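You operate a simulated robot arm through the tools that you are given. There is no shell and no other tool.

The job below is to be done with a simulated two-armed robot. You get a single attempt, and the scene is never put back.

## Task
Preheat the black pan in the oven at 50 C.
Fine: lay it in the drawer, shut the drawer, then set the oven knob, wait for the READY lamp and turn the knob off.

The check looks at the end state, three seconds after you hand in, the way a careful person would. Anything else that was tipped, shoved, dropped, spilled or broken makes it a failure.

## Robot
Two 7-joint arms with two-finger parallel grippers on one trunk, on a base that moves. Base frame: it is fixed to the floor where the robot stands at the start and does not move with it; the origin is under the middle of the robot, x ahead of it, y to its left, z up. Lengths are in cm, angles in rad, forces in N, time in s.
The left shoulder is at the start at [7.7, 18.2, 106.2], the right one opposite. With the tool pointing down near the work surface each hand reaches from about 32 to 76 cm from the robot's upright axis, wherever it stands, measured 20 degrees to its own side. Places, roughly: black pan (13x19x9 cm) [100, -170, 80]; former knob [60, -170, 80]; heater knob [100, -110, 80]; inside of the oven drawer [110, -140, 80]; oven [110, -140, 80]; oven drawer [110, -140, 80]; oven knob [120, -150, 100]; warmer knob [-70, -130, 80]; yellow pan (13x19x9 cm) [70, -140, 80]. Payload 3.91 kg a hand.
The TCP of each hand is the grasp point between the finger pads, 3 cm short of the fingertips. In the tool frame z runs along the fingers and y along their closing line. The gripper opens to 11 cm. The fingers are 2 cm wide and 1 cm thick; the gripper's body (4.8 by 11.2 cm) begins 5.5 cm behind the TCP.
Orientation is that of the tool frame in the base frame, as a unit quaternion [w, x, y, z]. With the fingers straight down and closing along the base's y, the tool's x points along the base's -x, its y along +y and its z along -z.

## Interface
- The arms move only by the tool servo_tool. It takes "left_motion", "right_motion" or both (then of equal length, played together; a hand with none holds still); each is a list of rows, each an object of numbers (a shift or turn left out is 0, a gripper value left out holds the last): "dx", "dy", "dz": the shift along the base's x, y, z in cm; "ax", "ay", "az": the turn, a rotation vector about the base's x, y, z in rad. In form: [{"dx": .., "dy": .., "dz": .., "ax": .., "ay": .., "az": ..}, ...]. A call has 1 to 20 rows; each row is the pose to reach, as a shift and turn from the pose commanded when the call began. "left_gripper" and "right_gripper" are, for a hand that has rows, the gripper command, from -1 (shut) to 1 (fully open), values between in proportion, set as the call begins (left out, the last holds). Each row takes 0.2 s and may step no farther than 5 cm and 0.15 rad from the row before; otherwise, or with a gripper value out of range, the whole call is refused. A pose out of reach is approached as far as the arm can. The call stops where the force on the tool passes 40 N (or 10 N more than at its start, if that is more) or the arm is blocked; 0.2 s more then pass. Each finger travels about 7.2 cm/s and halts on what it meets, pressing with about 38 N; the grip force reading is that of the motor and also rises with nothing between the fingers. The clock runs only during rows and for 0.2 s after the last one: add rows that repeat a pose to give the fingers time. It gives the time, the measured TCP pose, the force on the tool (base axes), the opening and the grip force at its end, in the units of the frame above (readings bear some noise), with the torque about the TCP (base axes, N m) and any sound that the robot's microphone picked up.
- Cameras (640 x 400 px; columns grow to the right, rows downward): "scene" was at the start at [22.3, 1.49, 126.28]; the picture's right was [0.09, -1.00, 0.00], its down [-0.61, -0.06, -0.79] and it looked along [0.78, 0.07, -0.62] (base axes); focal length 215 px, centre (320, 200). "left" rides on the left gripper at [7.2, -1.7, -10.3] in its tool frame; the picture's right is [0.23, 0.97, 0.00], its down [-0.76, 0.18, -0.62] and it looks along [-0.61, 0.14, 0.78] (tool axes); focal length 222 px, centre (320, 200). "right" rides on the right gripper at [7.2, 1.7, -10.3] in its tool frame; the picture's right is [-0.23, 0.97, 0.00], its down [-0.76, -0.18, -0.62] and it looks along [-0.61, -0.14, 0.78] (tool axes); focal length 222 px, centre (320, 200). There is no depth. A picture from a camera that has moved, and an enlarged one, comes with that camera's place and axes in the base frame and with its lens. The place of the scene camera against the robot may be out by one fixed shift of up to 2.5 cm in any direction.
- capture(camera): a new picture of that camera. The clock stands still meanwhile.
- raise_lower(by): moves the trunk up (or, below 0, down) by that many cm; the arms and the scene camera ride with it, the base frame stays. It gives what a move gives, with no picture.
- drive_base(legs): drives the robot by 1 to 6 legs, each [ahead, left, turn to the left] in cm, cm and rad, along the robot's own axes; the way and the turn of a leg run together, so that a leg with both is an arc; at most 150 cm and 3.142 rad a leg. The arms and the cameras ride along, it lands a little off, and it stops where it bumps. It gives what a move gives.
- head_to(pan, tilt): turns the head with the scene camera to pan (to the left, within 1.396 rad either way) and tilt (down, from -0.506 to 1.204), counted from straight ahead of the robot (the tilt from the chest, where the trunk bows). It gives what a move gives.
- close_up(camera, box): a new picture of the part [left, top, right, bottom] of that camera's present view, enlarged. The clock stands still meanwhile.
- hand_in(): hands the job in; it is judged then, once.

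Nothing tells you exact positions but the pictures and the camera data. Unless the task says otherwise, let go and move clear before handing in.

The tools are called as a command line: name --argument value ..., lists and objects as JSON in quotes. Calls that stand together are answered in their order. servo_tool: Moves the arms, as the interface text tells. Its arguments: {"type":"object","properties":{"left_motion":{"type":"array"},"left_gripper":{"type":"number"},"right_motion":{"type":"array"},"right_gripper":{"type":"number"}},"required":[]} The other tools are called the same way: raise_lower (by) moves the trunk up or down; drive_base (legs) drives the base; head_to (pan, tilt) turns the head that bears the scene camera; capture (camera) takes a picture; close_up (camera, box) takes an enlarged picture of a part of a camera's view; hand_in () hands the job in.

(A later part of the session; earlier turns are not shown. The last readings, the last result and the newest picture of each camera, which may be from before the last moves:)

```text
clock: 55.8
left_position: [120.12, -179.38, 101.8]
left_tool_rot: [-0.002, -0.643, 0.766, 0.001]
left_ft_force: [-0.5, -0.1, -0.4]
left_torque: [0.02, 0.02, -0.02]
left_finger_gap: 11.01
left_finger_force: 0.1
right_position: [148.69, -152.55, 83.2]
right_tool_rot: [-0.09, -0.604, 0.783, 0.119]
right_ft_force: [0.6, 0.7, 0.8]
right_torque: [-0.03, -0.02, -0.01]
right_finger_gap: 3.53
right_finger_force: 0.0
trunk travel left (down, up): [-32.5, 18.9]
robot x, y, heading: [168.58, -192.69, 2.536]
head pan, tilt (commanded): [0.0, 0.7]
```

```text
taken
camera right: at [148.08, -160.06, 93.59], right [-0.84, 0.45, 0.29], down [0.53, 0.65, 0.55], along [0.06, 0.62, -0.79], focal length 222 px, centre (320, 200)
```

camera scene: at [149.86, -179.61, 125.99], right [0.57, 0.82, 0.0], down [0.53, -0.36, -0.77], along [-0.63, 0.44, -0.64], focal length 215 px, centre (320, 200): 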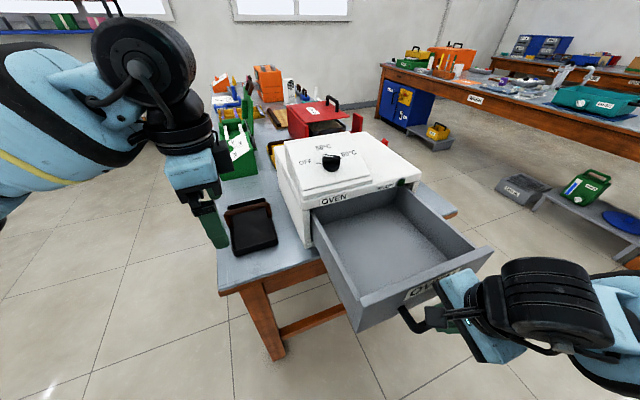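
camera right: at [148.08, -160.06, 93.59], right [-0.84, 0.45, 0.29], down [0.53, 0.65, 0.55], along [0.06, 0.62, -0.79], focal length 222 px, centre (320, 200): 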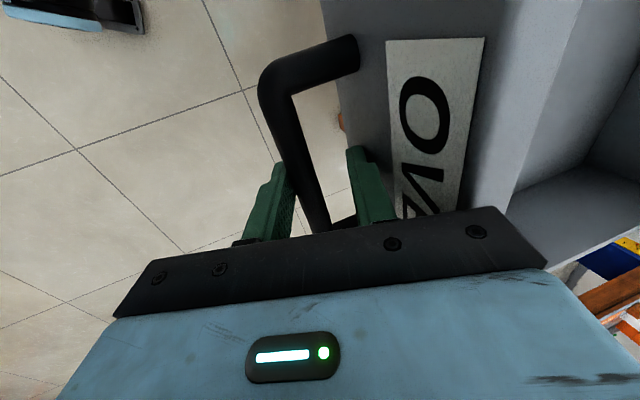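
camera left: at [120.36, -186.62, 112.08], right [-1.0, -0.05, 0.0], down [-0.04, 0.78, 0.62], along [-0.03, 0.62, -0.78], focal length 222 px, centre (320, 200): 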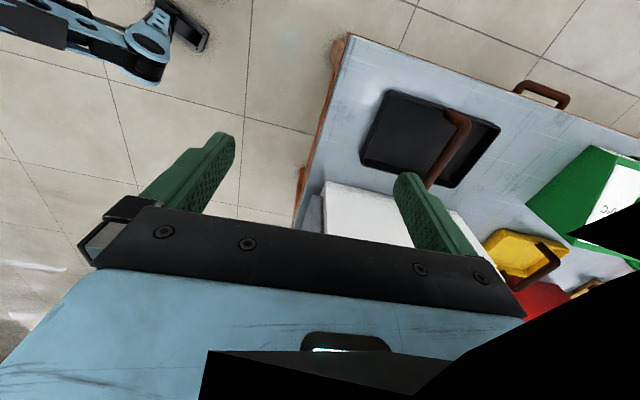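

servo_tool --right_motion '[{"dx": 0.7, "dy": -0.1}, {"dx": 1.2, "dy": -0.2, "dz": 1.5}, {"dx": 1.7, "dy": -0.35, "dz": 3.2}, {"dx": 2.2, "dy": -0.5, "dz": 5}]'

capture --camera "right"

```text
clock: 56.8
left_position: [119.99, -179.24, 101.68]
left_tool_rot: [-0.001, -0.642, 0.767, 0.0]
left_ft_force: [0.1, 0.7, 0.3]
left_torque: [0.03, 0.01, 0.01]
left_finger_gap: 11.01
left_finger_force: 0.1
right_position: [149.58, -152.18, 88.38]
right_tool_rot: [-0.088, -0.606, 0.782, 0.118]
right_ft_force: [-0.2, -0.1, 0.1]
right_torque: [-0.03, 0.01, 0.02]
right_finger_gap: 3.5
right_finger_force: 0.1
right hand out of reach, approached as far as the arm can: row 2, 3, 4
trunk travel left (down, up): [-32.5, 18.9]
robot x, y, heading: [168.22, -192.66, 2.535]
head pan, tilt (commanded): [0.0, 0.7]
```

```text
taken
camera right: at [149.06, -159.78, 98.74], right [-0.84, 0.45, 0.29], down [0.53, 0.65, 0.55], along [0.06, 0.61, -0.79], focal length 222 px, centre (320, 200)
```

right: 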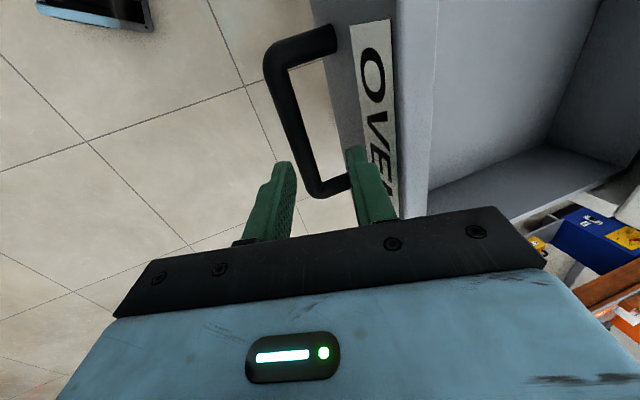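

The fingers are clear of the bar. I'll raise the right hand, undo its tilt, and move the left hand out of the way to my left, so I can reposition to fetch the pan with the right hand.

servo_tool --left_motion '[{"dx": 0.3, "dy": -4, "dz": 1, "az": 0.11}, {"dx": 0.7, "dy": -8, "dz": 2, "az": 0.22}, {"dx": 1.0, "dy": -12, "dz": 3, "az": 0.33}, {"dx": 1.4, "dy": -16, "dz": 4, "az": 0.44}, {"dx": 1.7, "dy": -20, "dz": 5, "az": 0.55}, {"dx": 2.1, "dy": -24, "dz": 6, "az": 0.66}, {"dx": 2.4, "dy": -28, "dz": 7, "az": 0.77}, {"dx": 2.8, "dy": -32, "dz": 8, "az": 0.88}, {"dx": 3.1, "dy": -36, "dz": 9, "az": 0.99}, {"dx": 3.4, "dy": -40, "dz": 10, "az": 1.1}]' --right_motion '[{"dx": 0, "dy": 0, "dz": 3}, {"dx": 0, "dy": 0, "dz": 6}, {"dx": 0, "dy": 0, "dz": 9}, {"dx": 0, "dy": 0, "dz": 12}, {"dx": 0, "dy": 0, "dz": 15, "ax": -0.025, "ay": -0.097}, {"dx": 0, "dy": 0, "dz": 18, "ax": -0.05, "ay": -0.193}, {"dx": 0, "dy": 0, "dz": 20, "ax": -0.075, "ay": -0.29}, {"dx": 0, "dy": 0, "dz": 20, "ax": -0.075, "ay": -0.29}, {"dx": 0, "dy": 0, "dz": 20, "ax": -0.075, "ay": -0.29}, {"dx": 0, "dy": 0, "dz": 20, "ax": -0.075, "ay": -0.29}]'

capture --camera "scene"

capture --camera "right"

```text
clock: 59.0
left_position: [122.23, -207.76, 104.07]
left_tool_rot: [-0.001, 0.941, -0.337, 0.001]
left_ft_force: [0.6, 0.9, -1.1]
left_torque: [0.0, 0.03, -0.01]
left_finger_gap: 11.01
left_finger_force: 0.0
left hand out of reach, approached as far as the arm can: row 7, 8, 9, 10
right_position: [149.55, -152.32, 108.26]
right_tool_rot: [0.002, -0.613, 0.79, 0.002]
right_ft_force: [0.7, -0.2, 0.4]
right_torque: [0.03, 0.02, -0.02]
right_finger_gap: 3.53
right_finger_force: 0.1
trunk travel left (down, up): [-32.5, 18.9]
robot x, y, heading: [168.5, -192.72, 2.538]
head pan, tilt (commanded): [0.0, 0.7]
```

```text
taken
camera scene: at [149.89, -179.33, 125.96], right [0.57, 0.82, 0.0], down [0.53, -0.37, -0.76], along [-0.63, 0.44, -0.64], focal length 215 px, centre (320, 200)
```

scene: 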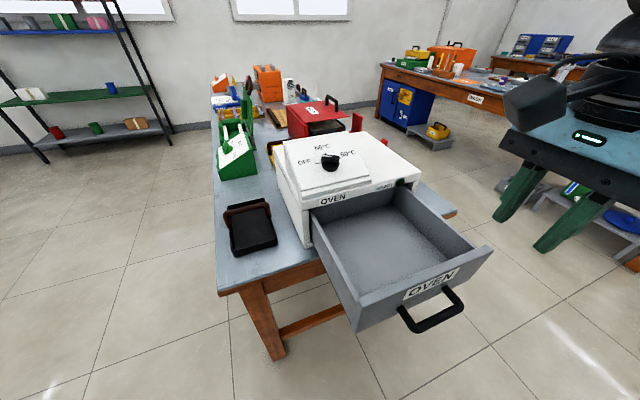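

```text
taken
camera right: at [146.02, -159.09, 118.59], right [-0.89, 0.46, 0.0], down [0.36, 0.69, 0.63], along [0.29, 0.56, -0.78], focal length 222 px, centre (320, 200)
```

right: 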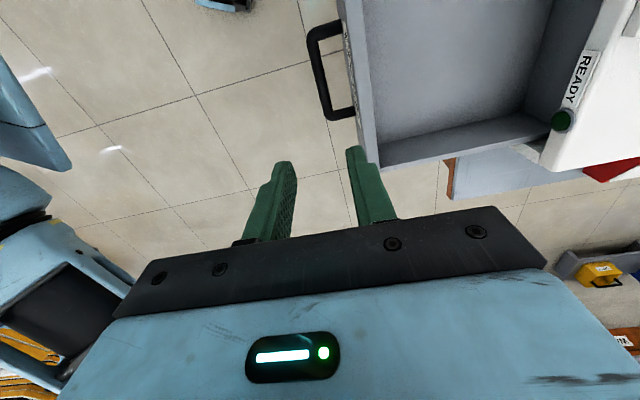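

The view of the open drawer is now clear. I'll zoom in to measure its interior and check the pan before moving.

close_up --camera "scene" --box '[280, 160, 500, 298]'

close_up --camera "scene" --box '[200, 150, 320, 225]'

close_up --camera "scene" --box '[200, 190, 320, 265]'

```text
2.90 times, centred on (390, 229) of scene
camera zoom: at [149.89, -179.33, 125.96], right [0.57, 0.82, 0.0], down [0.53, -0.37, -0.76], along [-0.63, 0.44, -0.64], focal length 624 px, centre (117, 116)
```

zoom: 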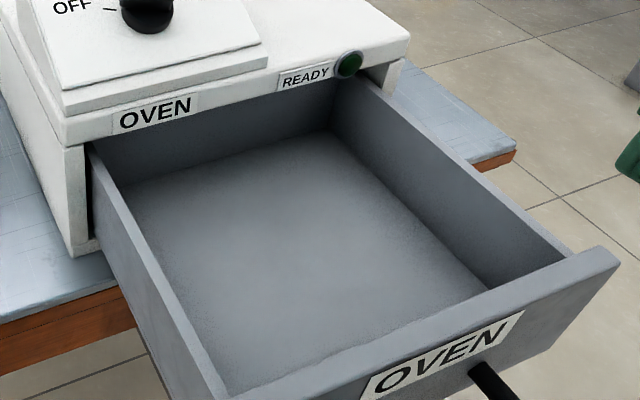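

```text
5.33 times, centred on (260, 188) of scene
camera zoom: at [149.89, -179.33, 125.96], right [0.57, 0.82, 0.0], down [0.53, -0.37, -0.76], along [-0.63, 0.44, -0.64], focal length 1148 px, centre (640, 267)
```

zoom: 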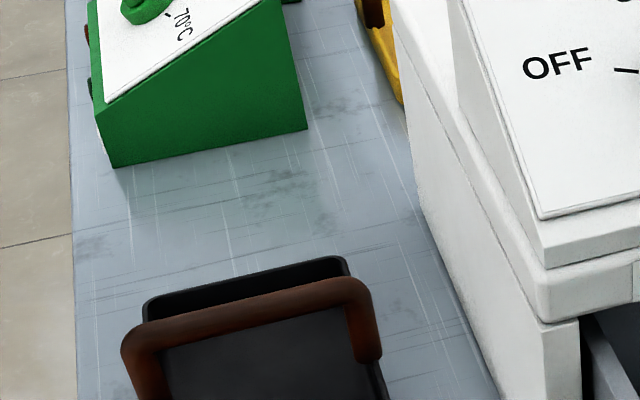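

```text
5.33 times, centred on (260, 228) of scene
camera zoom: at [149.89, -179.33, 125.96], right [0.57, 0.82, 0.0], down [0.53, -0.37, -0.76], along [-0.63, 0.44, -0.64], focal length 1148 px, centre (640, 53)
```

zoom: 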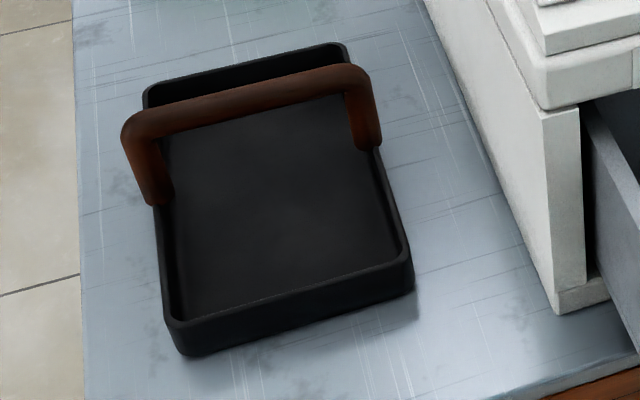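

The drawer interior is about 26 cm wide and 27 cm deep, so the pan (19 × 13 cm) fits easily. Its handle runs from about (99.6, -178.6) to (102.6, -166.5). Now I'll turn and drive to the bench's south corner so the right hand can reach both the pan and the drawer.

drive_base --legs '[[0, 0, -0.615], [-11.7, 41.5, 0]]'

capture --camera "scene"

capture --camera "right"

```text
clock: 64.9
left_position: [86.63, -204.36, 104.02]
left_tool_rot: [-0.001, 0.796, -0.605, 0.001]
left_ft_force: [0.4, -0.9, 0.2]
left_torque: [-0.03, 0.01, -0.01]
left_finger_gap: 10.99
left_finger_force: 0.0
right_position: [140.91, -174.48, 108.2]
right_tool_rot: [0.003, -0.348, 0.938, 0.001]
right_ft_force: [-1.2, -0.8, 0.3]
right_torque: [0.02, 0.05, 0.0]
right_finger_gap: 3.52
right_finger_force: 0.1
trunk travel left (down, up): [-32.5, 18.9]
robot x, y, heading: [133.47, -218.14, 1.935]
head pan, tilt (commanded): [0.0, 0.7]
```

```text
taken
camera scene: at [125.25, -196.86, 125.97], right [0.94, 0.35, 0.0], down [0.23, -0.6, -0.76], along [-0.27, 0.72, -0.64], focal length 215 px, centre (320, 200)
```

scene: 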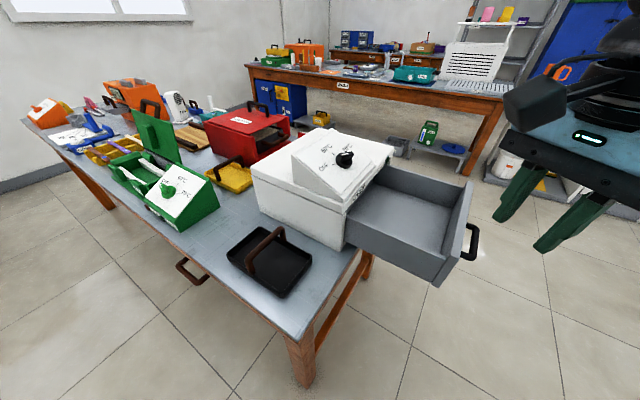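

```text
taken
camera right: at [134.14, -178.12, 118.59], right [-0.46, 0.89, 0.0], down [0.69, 0.36, 0.63], along [0.56, 0.29, -0.78], focal length 222 px, centre (320, 200)
```

right: 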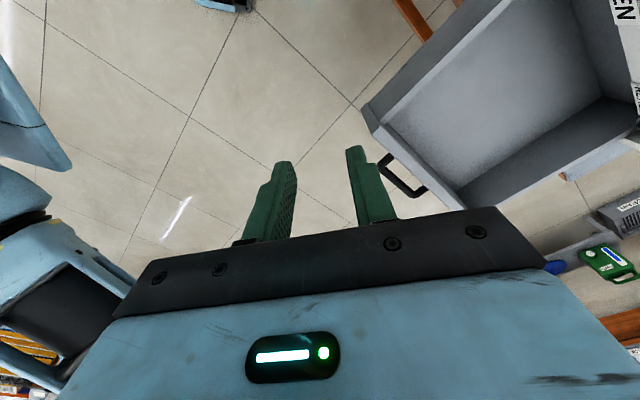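

I'm at the bench's south corner, and the pan and open drawer are both ahead of me. I'll move the right hand over the pan, with the fingers set to close across its handle.

servo_tool --right_motion '[{"dx": -4.4, "dy": 0.2, "dz": -0.5, "az": 0.07}, {"dx": -8.8, "dy": 0.4, "dz": -1, "az": 0.14}, {"dx": -13.2, "dy": 0.7, "dz": -2, "az": 0.21}, {"dx": -17.6, "dy": 0.9, "dz": -3, "az": 0.28}, {"dx": -22, "dy": 1.1, "dz": -4, "az": 0.35}, {"dx": -26.4, "dy": 1.3, "dz": -5, "az": 0.42}, {"dx": -30.8, "dy": 1.5, "dz": -6, "az": 0.49}, {"dx": -35.2, "dy": 1.8, "dz": -7, "az": 0.56}, {"dx": -39.6, "dy": 2, "dz": -8, "az": 0.625}, {"dx": -39.6, "dy": 2, "dz": -8, "az": 0.625}]' --right_gripper -0.1

capture --camera "scene"

capture --camera "right"

```text
clock: 67.3
left_position: [86.67, -204.4, 104.11]
left_tool_rot: [-0.001, 0.796, -0.605, 0.002]
left_ft_force: [-0.1, -0.1, 0.4]
left_torque: [-0.01, 0.01, -0.01]
left_finger_gap: 11.01
left_finger_force: 0.1
right_position: [104.97, -166.7, 100.2]
right_tool_rot: [-0.011, -0.572, 0.82, -0.002]
right_ft_force: [0.6, -0.5, -0.4]
right_torque: [0.0, 0.01, -0.04]
right_finger_gap: 4.93
right_finger_force: 0.1
trunk travel left (down, up): [-32.5, 18.9]
robot x, y, heading: [133.62, -218.23, 1.93]
head pan, tilt (commanded): [0.0, 0.7]
stopped in row 10 (right hand): the arm was blocked; the commanded pose is now the measured one
```

```text
taken
camera scene: at [125.28, -196.8, 125.96], right [0.94, 0.35, 0.0], down [0.23, -0.6, -0.76], along [-0.27, 0.72, -0.64], focal length 215 px, centre (320, 200)
```

scene: 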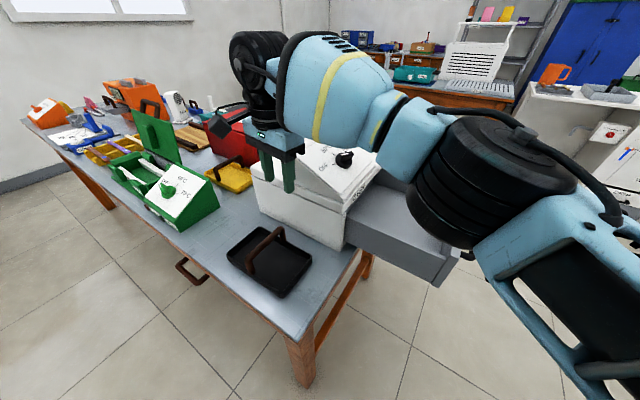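

```text
taken
camera right: at [101.01, -172.84, 110.8], right [-0.84, 0.55, 0.0], down [0.44, 0.66, 0.61], along [0.33, 0.51, -0.79], focal length 222 px, centre (320, 200)
```

right: 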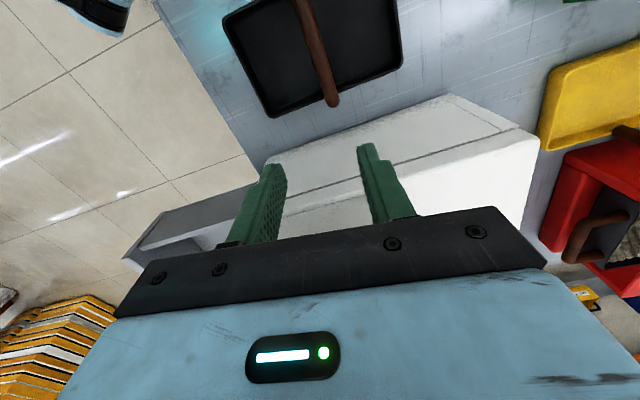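

The right arm got blocked reaching across my body, though nothing was touched. I'll bring the hand back, turn the base left, and shift so the pan lies in the right arm's proven zone.

servo_tool --right_motion '[{"dx": 3, "dy": -0.5, "dz": 1, "az": -0.06}, {"dx": 7, "dy": -1.5, "dz": 2, "az": -0.13}, {"dx": 11.4, "dy": -3, "dz": 3.5, "az": -0.2}, {"dx": 15.8, "dy": -4.5, "dz": 5, "az": -0.27}, {"dx": 20, "dy": -6, "dz": 6, "az": -0.34}, {"dx": 24, "dy": -6.5, "dz": 7, "az": -0.41}, {"dx": 28, "dy": -7, "dz": 8, "az": -0.48}, {"dx": 32, "dy": -7.4, "dz": 8, "az": -0.55}]'

capture --camera "scene"

```text
clock: 69.1
left_position: [86.78, -204.39, 104.04]
left_tool_rot: [-0.002, 0.797, -0.604, 0.001]
left_ft_force: [-0.2, -0.8, -0.4]
left_torque: [-0.04, 0.0, -0.04]
left_finger_gap: 11.01
left_finger_force: 0.0
right_position: [137.24, -174.27, 108.51]
right_tool_rot: [-0.01, -0.33, 0.944, 0.001]
right_ft_force: [0.6, 0.0, 0.1]
right_torque: [-0.04, 0.01, 0.03]
right_finger_gap: 4.97
right_finger_force: 0.1
trunk travel left (down, up): [-32.5, 18.9]
robot x, y, heading: [133.43, -218.39, 1.926]
head pan, tilt (commanded): [0.0, 0.7]
```

```text
taken
camera scene: at [125.39, -196.85, 125.97], right [0.94, 0.35, 0.0], down [0.22, -0.6, -0.77], along [-0.27, 0.72, -0.64], focal length 215 px, centre (320, 200)
```

scene: 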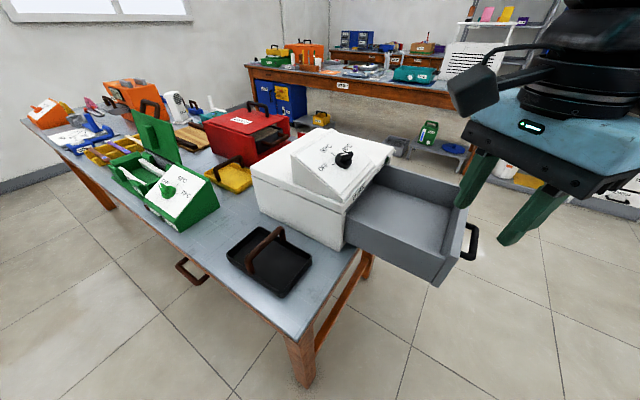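

drive_base --legs '[[0, 0, 0.61], [-4.9, -3.8, 0]]'

capture --camera "right"

capture --camera "scene"

```text
clock: 71.8
left_position: [93.18, -233.44, 104.18]
left_tool_rot: [-0.001, 0.942, -0.336, 0.0]
left_ft_force: [0.0, -0.2, -0.6]
left_torque: [0.02, 0.0, 0.01]
left_finger_gap: 11.0
left_finger_force: 0.2
right_position: [117.13, -179.83, 108.52]
right_tool_rot: [-0.009, -0.6, 0.8, -0.003]
right_ft_force: [0.5, 0.1, 0.6]
right_torque: [0.0, 0.02, -0.02]
right_finger_gap: 4.93
right_finger_force: 0.0
trunk travel left (down, up): [-32.5, 18.9]
robot x, y, heading: [139.49, -217.98, 2.539]
head pan, tilt (commanded): [0.0, 0.7]
```

```text
taken
camera right: at [113.52, -186.39, 118.98], right [-0.87, 0.49, 0.0], down [0.39, 0.69, 0.61], along [0.3, 0.53, -0.79], focal length 222 px, centre (320, 200)
```

right: 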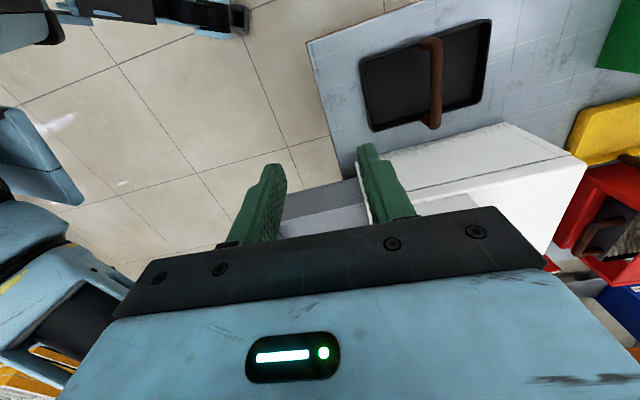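

```text
taken
camera scene: at [120.85, -204.86, 125.98], right [0.57, 0.82, 0.0], down [0.53, -0.36, -0.77], along [-0.63, 0.43, -0.64], focal length 215 px, centre (320, 200)
```

scene: 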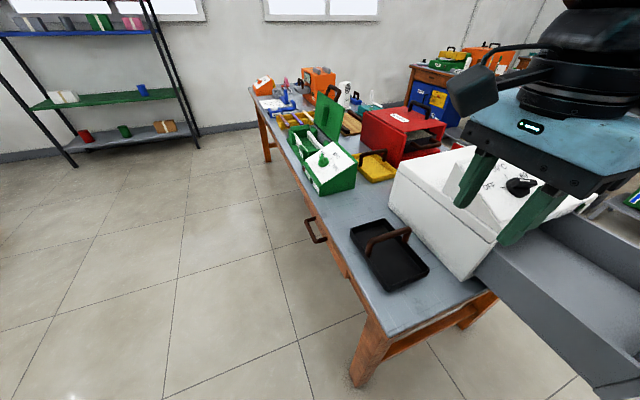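

close_up --camera "right" --box '[340, 10, 500, 110]'

close_up --camera "right" --box '[340, 50, 500, 150]'

```text
4.00 times, centred on (420, 60) of right
camera zoom: at [113.52, -186.39, 118.98], right [-0.87, 0.49, 0.0], down [0.39, 0.69, 0.61], along [0.3, 0.53, -0.79], focal length 888 px, centre (-80, 760)
```

zoom: 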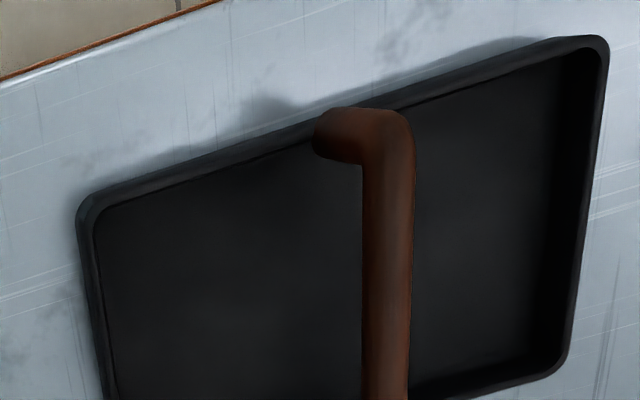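

```text
4.00 times, centred on (420, 100) of right
camera zoom: at [113.52, -186.39, 118.98], right [-0.87, 0.49, 0.0], down [0.39, 0.69, 0.61], along [0.3, 0.53, -0.79], focal length 888 px, centre (-80, 600)
```

zoom: 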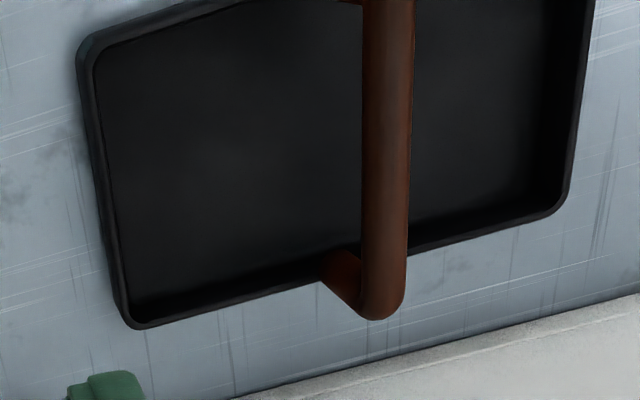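

The handle centre looks to be near (102, -171.9), lying along (0.22, 0.975). I'll hover right above it and take a second look to confirm its height.

servo_tool --right_motion '[{"dx": -3, "dy": 1.6, "dz": -2, "ax": 0.003, "ay": -0.002, "az": 0.012}, {"dx": -6, "dy": 3.2, "dz": -4, "ax": 0.006, "ay": -0.004, "az": 0.024}, {"dx": -9, "dy": 4.8, "dz": -6.5, "ax": 0.009, "ay": -0.006, "az": 0.036}, {"dx": -12, "dy": 6.4, "dz": -9, "ax": 0.012, "ay": -0.008, "az": 0.048}, {"dx": -15.1, "dy": 8, "dz": -11.5, "ax": 0.016, "ay": -0.011, "az": 0.063}, {"dx": -15.1, "dy": 8, "dz": -11.5, "ax": 0.016, "ay": -0.011, "az": 0.063}]'

capture --camera "right"

capture --camera "scene"

```text
clock: 73.2
left_position: [93.1, -233.35, 104.14]
left_tool_rot: [-0.002, 0.942, -0.337, 0.001]
left_ft_force: [-0.2, -0.7, 0.1]
left_torque: [0.01, 0.04, 0.02]
left_finger_gap: 10.99
left_finger_force: 0.0
right_position: [101.81, -171.86, 97.07]
right_tool_rot: [0.0, -0.624, 0.781, 0.0]
right_ft_force: [0.7, -0.6, -0.1]
right_torque: [0.03, 0.0, 0.02]
right_finger_gap: 4.98
right_finger_force: 0.2
trunk travel left (down, up): [-32.5, 18.9]
robot x, y, heading: [139.56, -218.48, 2.535]
head pan, tilt (commanded): [0.0, 0.7]
```

```text
taken
camera right: at [98.54, -178.77, 107.3], right [-0.9, 0.44, 0.0], down [0.34, 0.7, 0.62], along [0.27, 0.56, -0.78], focal length 222 px, centre (320, 200)
```

right: 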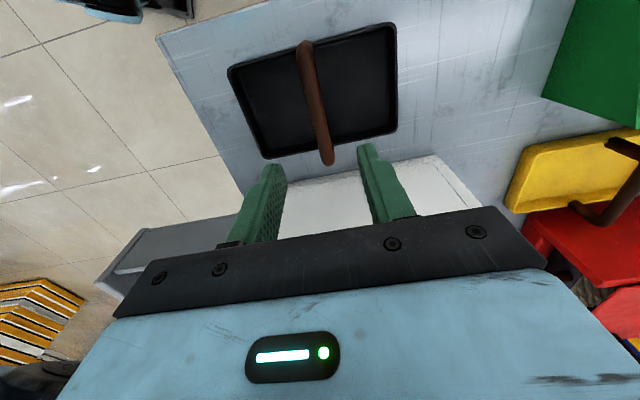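

```text
taken
camera scene: at [120.81, -204.87, 125.98], right [0.57, 0.82, 0.0], down [0.53, -0.36, -0.77], along [-0.63, 0.43, -0.64], focal length 215 px, centre (320, 200)
```

scene: 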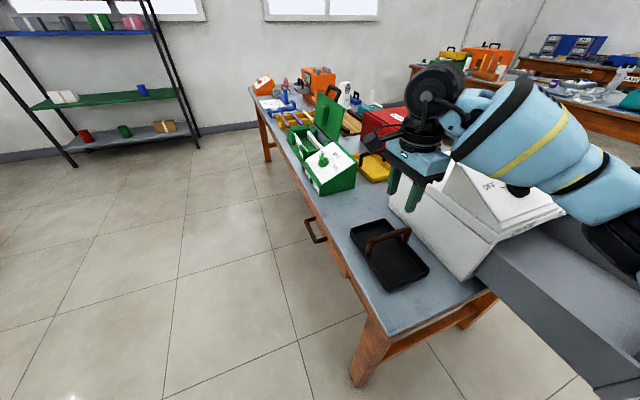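

close_up --camera "right" --box '[220, 10, 410, 129]'

close_up --camera "right" --box '[220, 60, 410, 179]'

close_up --camera "scene" --box '[340, 150, 640, 337]'

```text
3.36 times, centred on (315, 70) of right
camera zoom: at [98.54, -178.77, 107.3], right [-0.9, 0.44, 0.0], down [0.34, 0.7, 0.62], along [0.27, 0.56, -0.78], focal length 747 px, centre (337, 639)
```

zoom: 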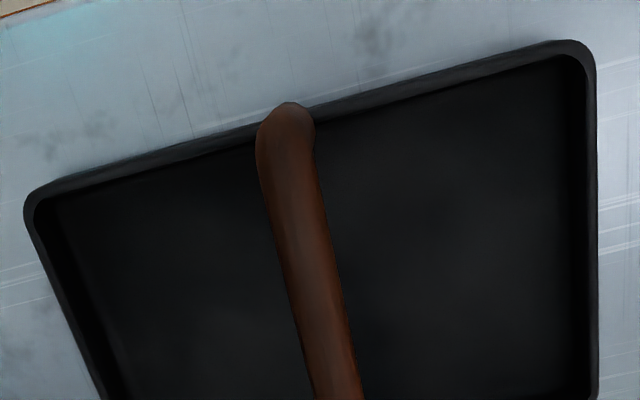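

```text
3.36 times, centred on (315, 120) of right
camera zoom: at [98.54, -178.77, 107.3], right [-0.9, 0.44, 0.0], down [0.34, 0.7, 0.62], along [0.27, 0.56, -0.78], focal length 747 px, centre (337, 471)
```

zoom: 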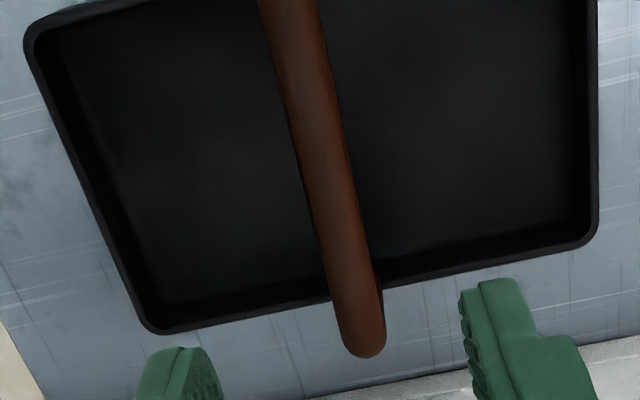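

```text
2.13 times, centred on (490, 244) of scene
camera zoom: at [120.81, -204.87, 125.98], right [0.57, 0.82, 0.0], down [0.53, -0.36, -0.77], along [-0.63, 0.43, -0.64], focal length 459 px, centre (-43, 107)
```

zoom: 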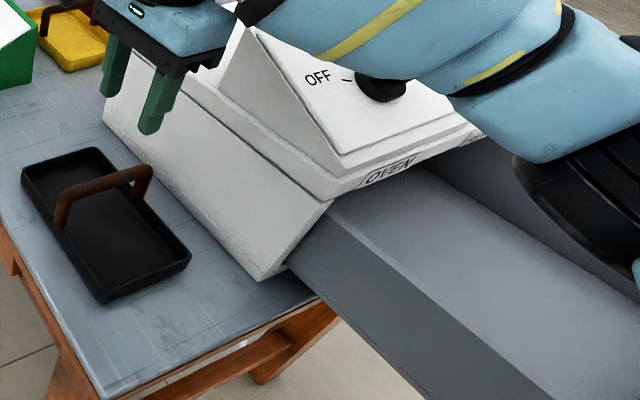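

The hand is above the handle, but the elbow is low over the open drawer. I'll raise the trunk to lift the elbow before descending, and compute the handle position from the two views meanwhile.

raise_lower --by 13

capture --camera "scene"

capture --camera "right"

```text
clock: 74.7
left_position: [93.13, -233.38, 116.97]
left_tool_rot: [-0.001, 0.942, -0.336, 0.002]
left_ft_force: [0.3, -0.6, 0.5]
left_torque: [0.0, 0.0, 0.02]
left_finger_gap: 10.98
left_finger_force: 0.1
right_position: [102.0, -171.94, 109.88]
right_tool_rot: [0.001, -0.624, 0.781, -0.001]
right_ft_force: [-0.4, -0.2, -0.1]
right_torque: [0.01, -0.05, 0.03]
right_finger_gap: 4.94
right_finger_force: 0.1
trunk travel left (down, up): [-45.5, 5.9]
robot x, y, heading: [139.55, -218.72, 2.54]
head pan, tilt (commanded): [0.0, 0.7]
```

```text
taken
camera scene: at [125.57, -208.16, 140.59], right [0.57, 0.82, 0.0], down [0.53, -0.36, -0.76], along [-0.63, 0.43, -0.64], focal length 215 px, centre (320, 200)
```

scene: 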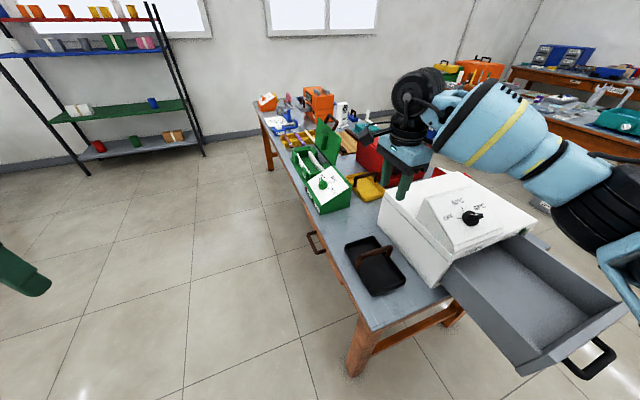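

```text
taken
camera right: at [98.6, -178.76, 120.2], right [-0.9, 0.44, 0.0], down [0.34, 0.7, 0.62], along [0.27, 0.56, -0.78], focal length 222 px, centre (320, 200)
```

right: 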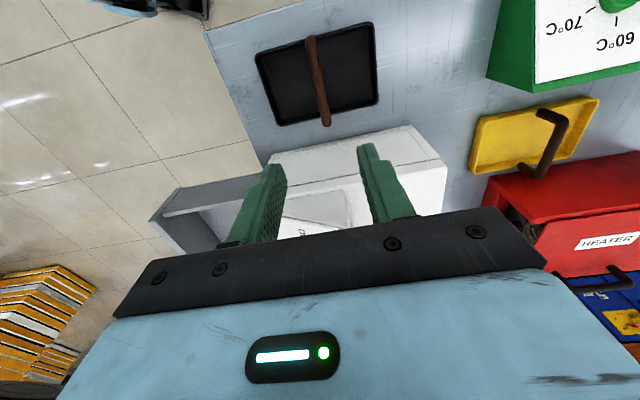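

Two views agree that the handle centre is at (101.9, -172.1, 83.1), right under the hand. I'll lower most of the way and check.

servo_tool --right_motion '[{"dz": -4}, {"dz": -8}, {"dz": -12}, {"dz": -16}, {"dz": -19}, {"dz": -21}, {"dz": -21}]'

capture --camera "right"

capture --camera "scene"

```text
clock: 76.3
left_position: [93.13, -233.42, 117.08]
left_tool_rot: [-0.001, 0.942, -0.336, 0.001]
left_ft_force: [0.1, -0.7, 0.2]
left_torque: [-0.02, 0.01, 0.03]
left_finger_gap: 11.03
left_finger_force: 0.0
right_position: [102.06, -171.59, 88.85]
right_tool_rot: [0.001, -0.625, 0.781, 0.0]
right_ft_force: [0.2, -0.4, -0.5]
right_torque: [0.0, 0.03, 0.0]
right_finger_gap: 4.95
right_finger_force: 0.0
trunk travel left (down, up): [-45.5, 5.9]
robot x, y, heading: [139.43, -218.42, 2.54]
head pan, tilt (commanded): [0.0, 0.7]
```

```text
taken
camera right: at [98.75, -178.58, 99.25], right [-0.9, 0.44, 0.0], down [0.34, 0.7, 0.62], along [0.27, 0.56, -0.78], focal length 222 px, centre (320, 200)
```

right: 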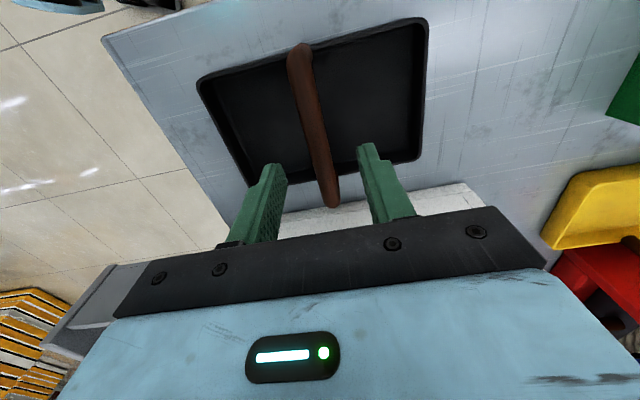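

```text
taken
camera scene: at [125.61, -208.19, 140.62], right [0.57, 0.82, 0.0], down [0.53, -0.36, -0.77], along [-0.63, 0.43, -0.64], focal length 215 px, centre (320, 200)
```

scene: 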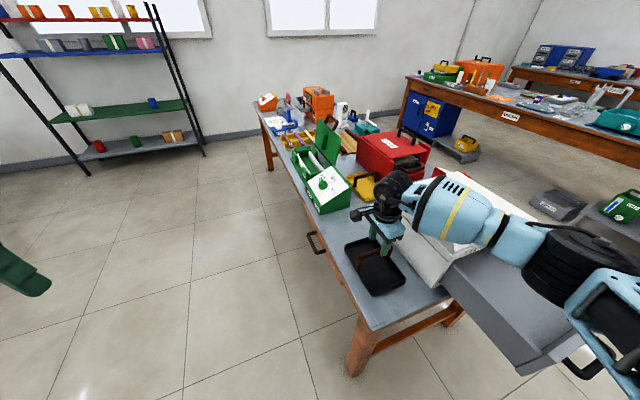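

The handle sits midway between the fingers. I'll lower the last 5.5 cm and close the grip.

servo_tool --right_motion '[{"dz": -2, "dy": -0.2}, {"dz": -4, "dy": -0.4}, {"dz": -5.5, "dy": -0.5}, {"dz": -5.5, "dy": -0.5}]'

capture --camera "right"

```text
clock: 77.3
left_position: [93.05, -233.41, 117.13]
left_tool_rot: [-0.002, 0.942, -0.336, 0.0]
left_ft_force: [-0.6, -0.4, 0.0]
left_torque: [0.0, 0.02, -0.01]
left_finger_gap: 11.02
left_finger_force: 0.0
right_position: [102.19, -172.34, 83.46]
right_tool_rot: [0.0, -0.625, 0.781, 0.001]
right_ft_force: [0.1, 0.0, 0.0]
right_torque: [0.0, 0.01, 0.0]
right_finger_gap: 4.98
right_finger_force: 0.0
trunk travel left (down, up): [-45.5, 5.9]
robot x, y, heading: [139.39, -218.04, 2.539]
head pan, tilt (commanded): [0.0, 0.7]
```

```text
taken
camera right: at [98.77, -179.15, 93.75], right [-0.9, 0.44, 0.0], down [0.34, 0.7, 0.62], along [0.27, 0.56, -0.78], focal length 222 px, centre (320, 200)
```

right: 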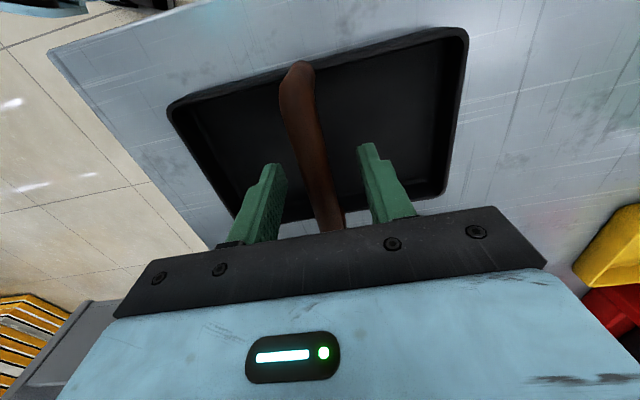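

servo_tool --right_motion '[{"dz": 0}, {"dz": 0}, {"dz": 0}, {"dz": 0}]' --right_gripper -1

servo_tool --right_motion '[{"dz": 1}, {"dz": 2}, {"dz": 3}, {"dz": 3}]'

capture --camera "right"

capture --camera "scene"

```text
clock: 78.3
left_position: [93.19, -233.35, 117.08]
left_tool_rot: [-0.002, 0.942, -0.337, 0.0]
left_ft_force: [0.0, -0.3, 0.6]
left_torque: [0.03, 0.0, -0.02]
left_finger_gap: 10.98
left_finger_force: 0.0
right_position: [102.11, -172.33, 83.42]
right_tool_rot: [0.0, -0.625, 0.781, 0.001]
right_ft_force: [-1.1, 0.0, -0.3]
right_torque: [-0.02, 0.01, -0.11]
right_finger_gap: 1.54
right_finger_force: 37.9
trunk travel left (down, up): [-45.5, 5.9]
robot x, y, heading: [139.57, -218.44, 2.54]
head pan, tilt (commanded): [0.0, 0.7]
```

```text
clock: 79.3
left_position: [93.19, -233.41, 117.05]
left_tool_rot: [-0.002, 0.942, -0.336, 0.002]
left_ft_force: [-0.4, -0.8, 0.2]
left_torque: [-0.01, -0.03, 0.01]
left_finger_gap: 10.99
left_finger_force: 0.0
right_position: [101.98, -172.32, 86.47]
right_tool_rot: [0.0, -0.624, 0.781, 0.0]
right_ft_force: [-0.5, 0.3, -4.2]
right_torque: [-0.02, -0.01, 0.0]
right_finger_gap: 1.53
right_finger_force: 37.9
trunk travel left (down, up): [-45.5, 5.9]
robot x, y, heading: [139.41, -217.92, 2.536]
head pan, tilt (commanded): [0.0, 0.7]
```

```text
taken
camera right: at [98.69, -179.2, 96.78], right [-0.9, 0.44, 0.0], down [0.34, 0.7, 0.62], along [0.27, 0.56, -0.78], focal length 222 px, centre (320, 200)
```

right: 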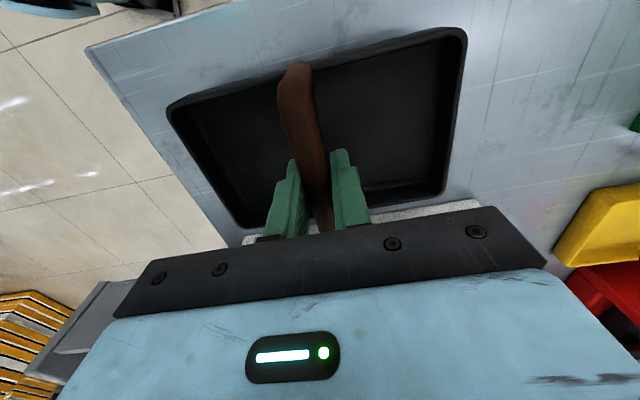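

```text
taken
camera scene: at [125.57, -208.15, 140.6], right [0.57, 0.82, 0.0], down [0.53, -0.36, -0.76], along [-0.63, 0.43, -0.64], focal length 215 px, centre (320, 200)
```

scene: 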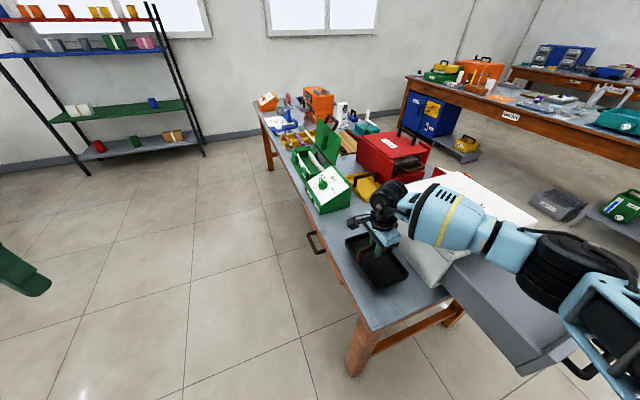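

The pan is held level, weighing about 4 N. I'll lift it well clear and draw it back from the bench before driving to the drawer.

servo_tool --right_motion '[{"dz": 2}, {"dz": 5}, {"dz": 8}, {"dz": 11}, {"dz": 14}, {"dz": 17}, {"dx": 2, "dy": -1.5, "dz": 18}, {"dx": 5, "dy": -3.5, "dz": 18}, {"dx": 8, "dy": -5.5, "dz": 18}, {"dx": 11, "dy": -7.5, "dz": 18}, {"dx": 13, "dy": -9, "dz": 18}, {"dx": 13, "dy": -9, "dz": 18}]'

capture --camera "scene"

capture --camera "right"

```text
clock: 81.9
left_position: [93.0, -233.42, 117.05]
left_tool_rot: [-0.002, 0.942, -0.337, 0.002]
left_ft_force: [1.0, 0.4, 0.4]
left_torque: [-0.01, -0.01, -0.01]
left_finger_gap: 11.0
left_finger_force: 0.1
right_position: [114.84, -181.33, 104.54]
right_tool_rot: [0.001, -0.625, 0.781, 0.0]
right_ft_force: [-0.7, 0.4, -3.8]
right_torque: [-0.03, 0.0, 0.0]
right_finger_gap: 1.53
right_finger_force: 37.4
trunk travel left (down, up): [-45.5, 5.9]
robot x, y, heading: [139.9, -217.99, 2.539]
head pan, tilt (commanded): [0.0, 0.7]
```

```text
taken
camera scene: at [125.56, -208.14, 140.6], right [0.57, 0.82, 0.0], down [0.53, -0.36, -0.76], along [-0.63, 0.43, -0.64], focal length 215 px, centre (320, 200)
```

scene: 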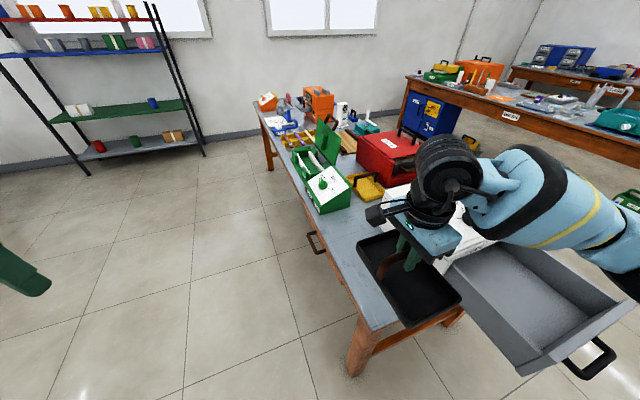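

```text
taken
camera right: at [111.54, -188.18, 114.84], right [-0.9, 0.44, 0.0], down [0.34, 0.7, 0.62], along [0.27, 0.56, -0.78], focal length 222 px, centre (320, 200)
```

right: 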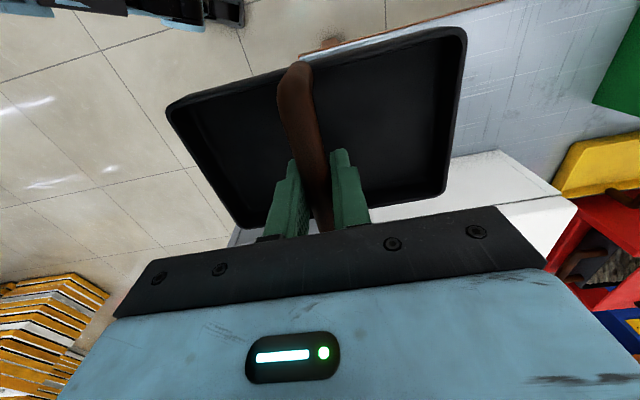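

The pan is clear. I'll drive back to the earlier spot by the drawer, keeping the same heading so the pan ends up just over the drawer front.

drive_base --legs '[[-11.5, -36.4, 0]]'

capture --camera "scene"

capture --camera "right"

```text
clock: 85.6
left_position: [122.85, -210.22, 117.02]
left_tool_rot: [-0.002, 0.941, -0.338, 0.0]
left_ft_force: [-0.8, -0.6, -0.3]
left_torque: [0.01, 0.01, 0.01]
left_finger_gap: 11.0
left_finger_force: 0.0
right_position: [144.65, -158.27, 104.47]
right_tool_rot: [0.001, -0.623, 0.782, 0.001]
right_ft_force: [-0.8, -0.7, -4.4]
right_torque: [0.01, 0.01, -0.01]
right_finger_gap: 1.52
right_finger_force: 38.6
trunk travel left (down, up): [-45.5, 5.9]
robot x, y, heading: [169.19, -195.33, 2.536]
head pan, tilt (commanded): [0.0, 0.7]
```

```text
taken
camera scene: at [155.38, -185.07, 140.61], right [0.57, 0.82, 0.0], down [0.53, -0.37, -0.76], along [-0.63, 0.43, -0.64], focal length 215 px, centre (320, 200)
```

scene: 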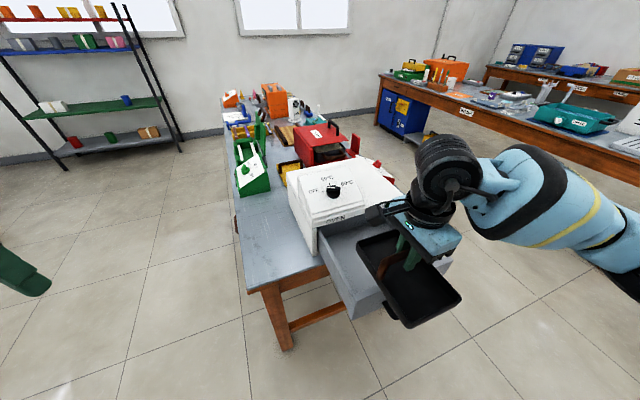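

```text
taken
camera right: at [141.38, -165.06, 114.86], right [-0.9, 0.44, 0.0], down [0.34, 0.7, 0.62], along [0.27, 0.56, -0.78], focal length 222 px, centre (320, 200)
```

right: 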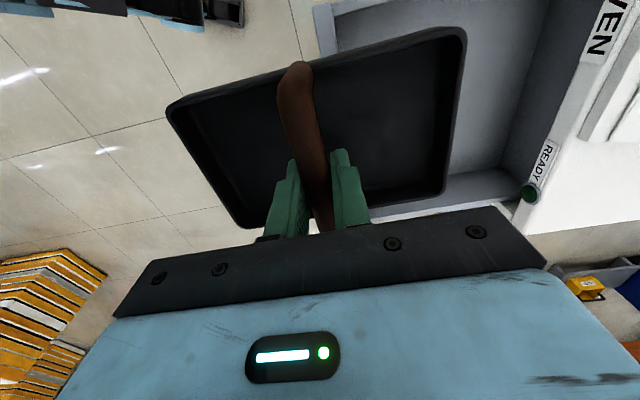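

The pan is level above the drawer area. I'll move it over the drawer's middle, still high, and check the clearances.

servo_tool --right_motion '[{"dx": -2.2, "dy": 1.8}, {"dx": -4.4, "dy": 3.6}, {"dx": -6.6, "dy": 5.4}, {"dx": -8.8, "dy": 7.2}, {"dx": -10.95, "dy": 9.05}, {"dx": -10.95, "dy": 9.05}]'

capture --camera "right"

capture --camera "scene"

close_up --camera "scene" --box '[280, 150, 500, 288]'

```text
clock: 87.0
left_position: [122.83, -210.2, 117.07]
left_tool_rot: [-0.002, 0.941, -0.338, 0.0]
left_ft_force: [0.2, -0.1, 0.8]
left_torque: [0.01, -0.03, 0.01]
left_finger_gap: 10.96
left_finger_force: 0.1
right_position: [133.79, -148.96, 104.5]
right_tool_rot: [0.001, -0.624, 0.781, 0.0]
right_ft_force: [0.0, 0.2, -3.6]
right_torque: [-0.01, 0.01, 0.04]
right_finger_gap: 1.5
right_finger_force: 37.9
trunk travel left (down, up): [-45.5, 5.9]
robot x, y, heading: [169.36, -195.27, 2.538]
head pan, tilt (commanded): [0.0, 0.7]
```

```text
taken
camera right: at [130.49, -155.85, 114.87], right [-0.9, 0.44, 0.0], down [0.34, 0.7, 0.62], along [0.27, 0.56, -0.78], focal length 222 px, centre (320, 200)
```

right: 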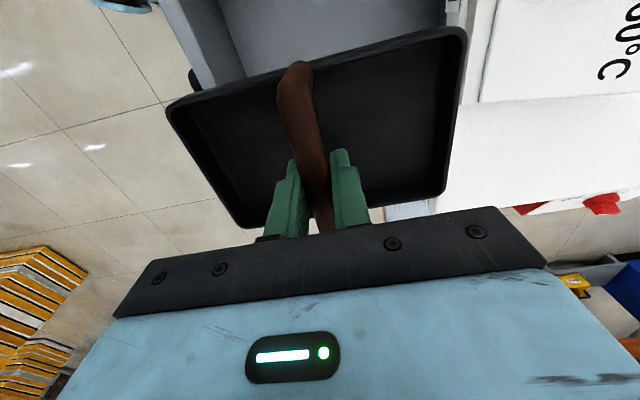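

```text
taken
camera scene: at [155.41, -185.08, 140.61], right [0.57, 0.82, 0.0], down [0.53, -0.37, -0.77], along [-0.63, 0.43, -0.64], focal length 215 px, centre (320, 200)
```

scene: 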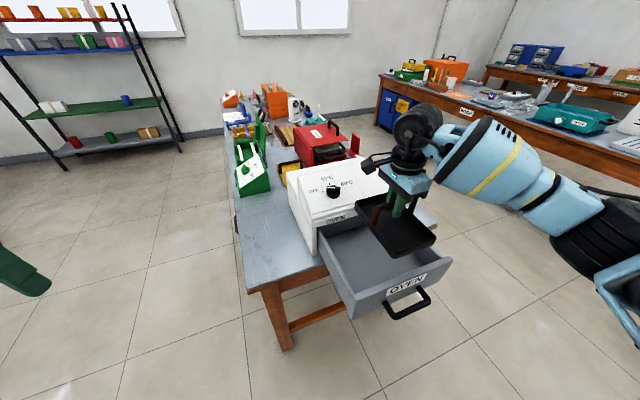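

```text
2.90 times, centred on (390, 219) of scene
camera zoom: at [155.41, -185.08, 140.61], right [0.57, 0.82, 0.0], down [0.53, -0.37, -0.77], along [-0.63, 0.43, -0.64], focal length 624 px, centre (117, 145)
```

zoom: 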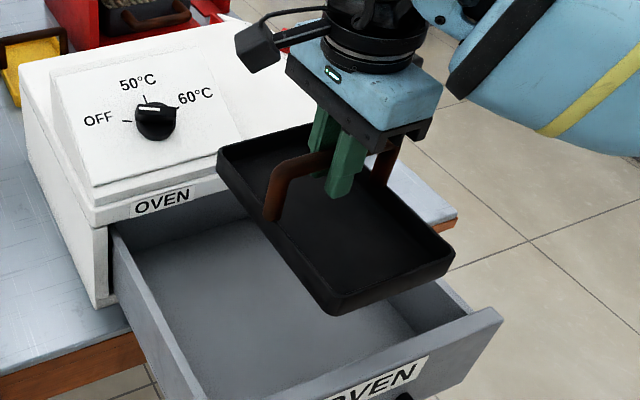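

close_up --camera "right" --box '[150, 0, 310, 100]'

close_up --camera "right" --box '[360, 0, 600, 150]'

close_up --camera "scene" --box '[290, 190, 450, 290]'

```text
4.00 times, centred on (230, 50) of right
camera zoom: at [130.49, -155.85, 114.87], right [-0.9, 0.44, 0.0], down [0.34, 0.7, 0.62], along [0.27, 0.56, -0.78], focal length 888 px, centre (680, 800)
```

zoom: 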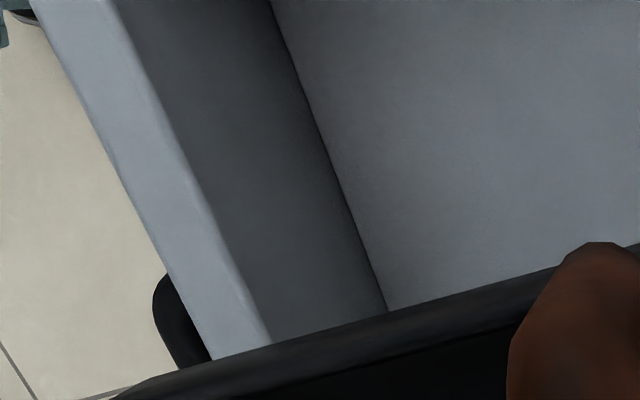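

```text
2.67 times, centred on (480, 75) of right
camera zoom: at [130.49, -155.85, 114.87], right [-0.9, 0.44, 0.0], down [0.34, 0.7, 0.62], along [0.27, 0.56, -0.78], focal length 592 px, centre (-107, 533)
```

zoom: 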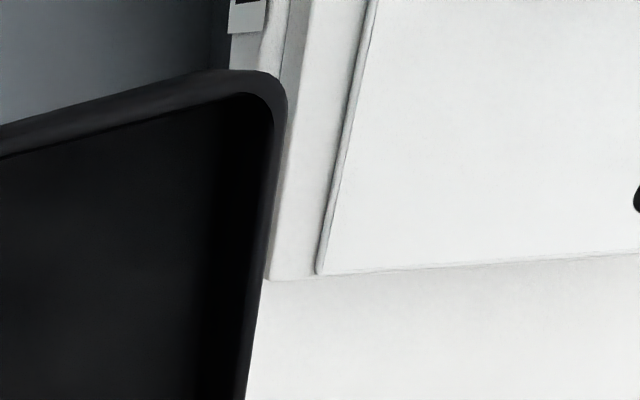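

```text
4.00 times, centred on (370, 240) of scene
camera zoom: at [155.41, -185.08, 140.61], right [0.57, 0.82, 0.0], down [0.53, -0.37, -0.77], along [-0.63, 0.43, -0.64], focal length 861 px, centre (120, 40)
```

zoom: 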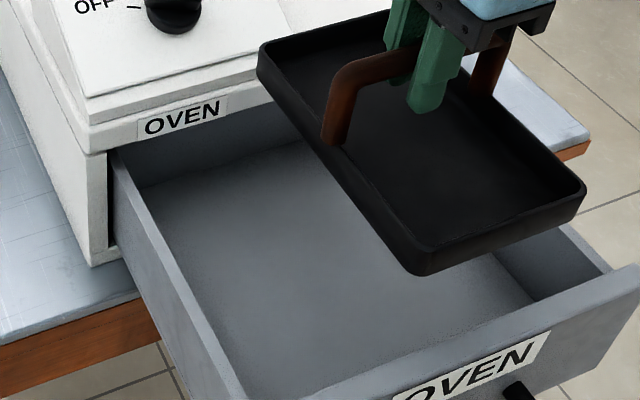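

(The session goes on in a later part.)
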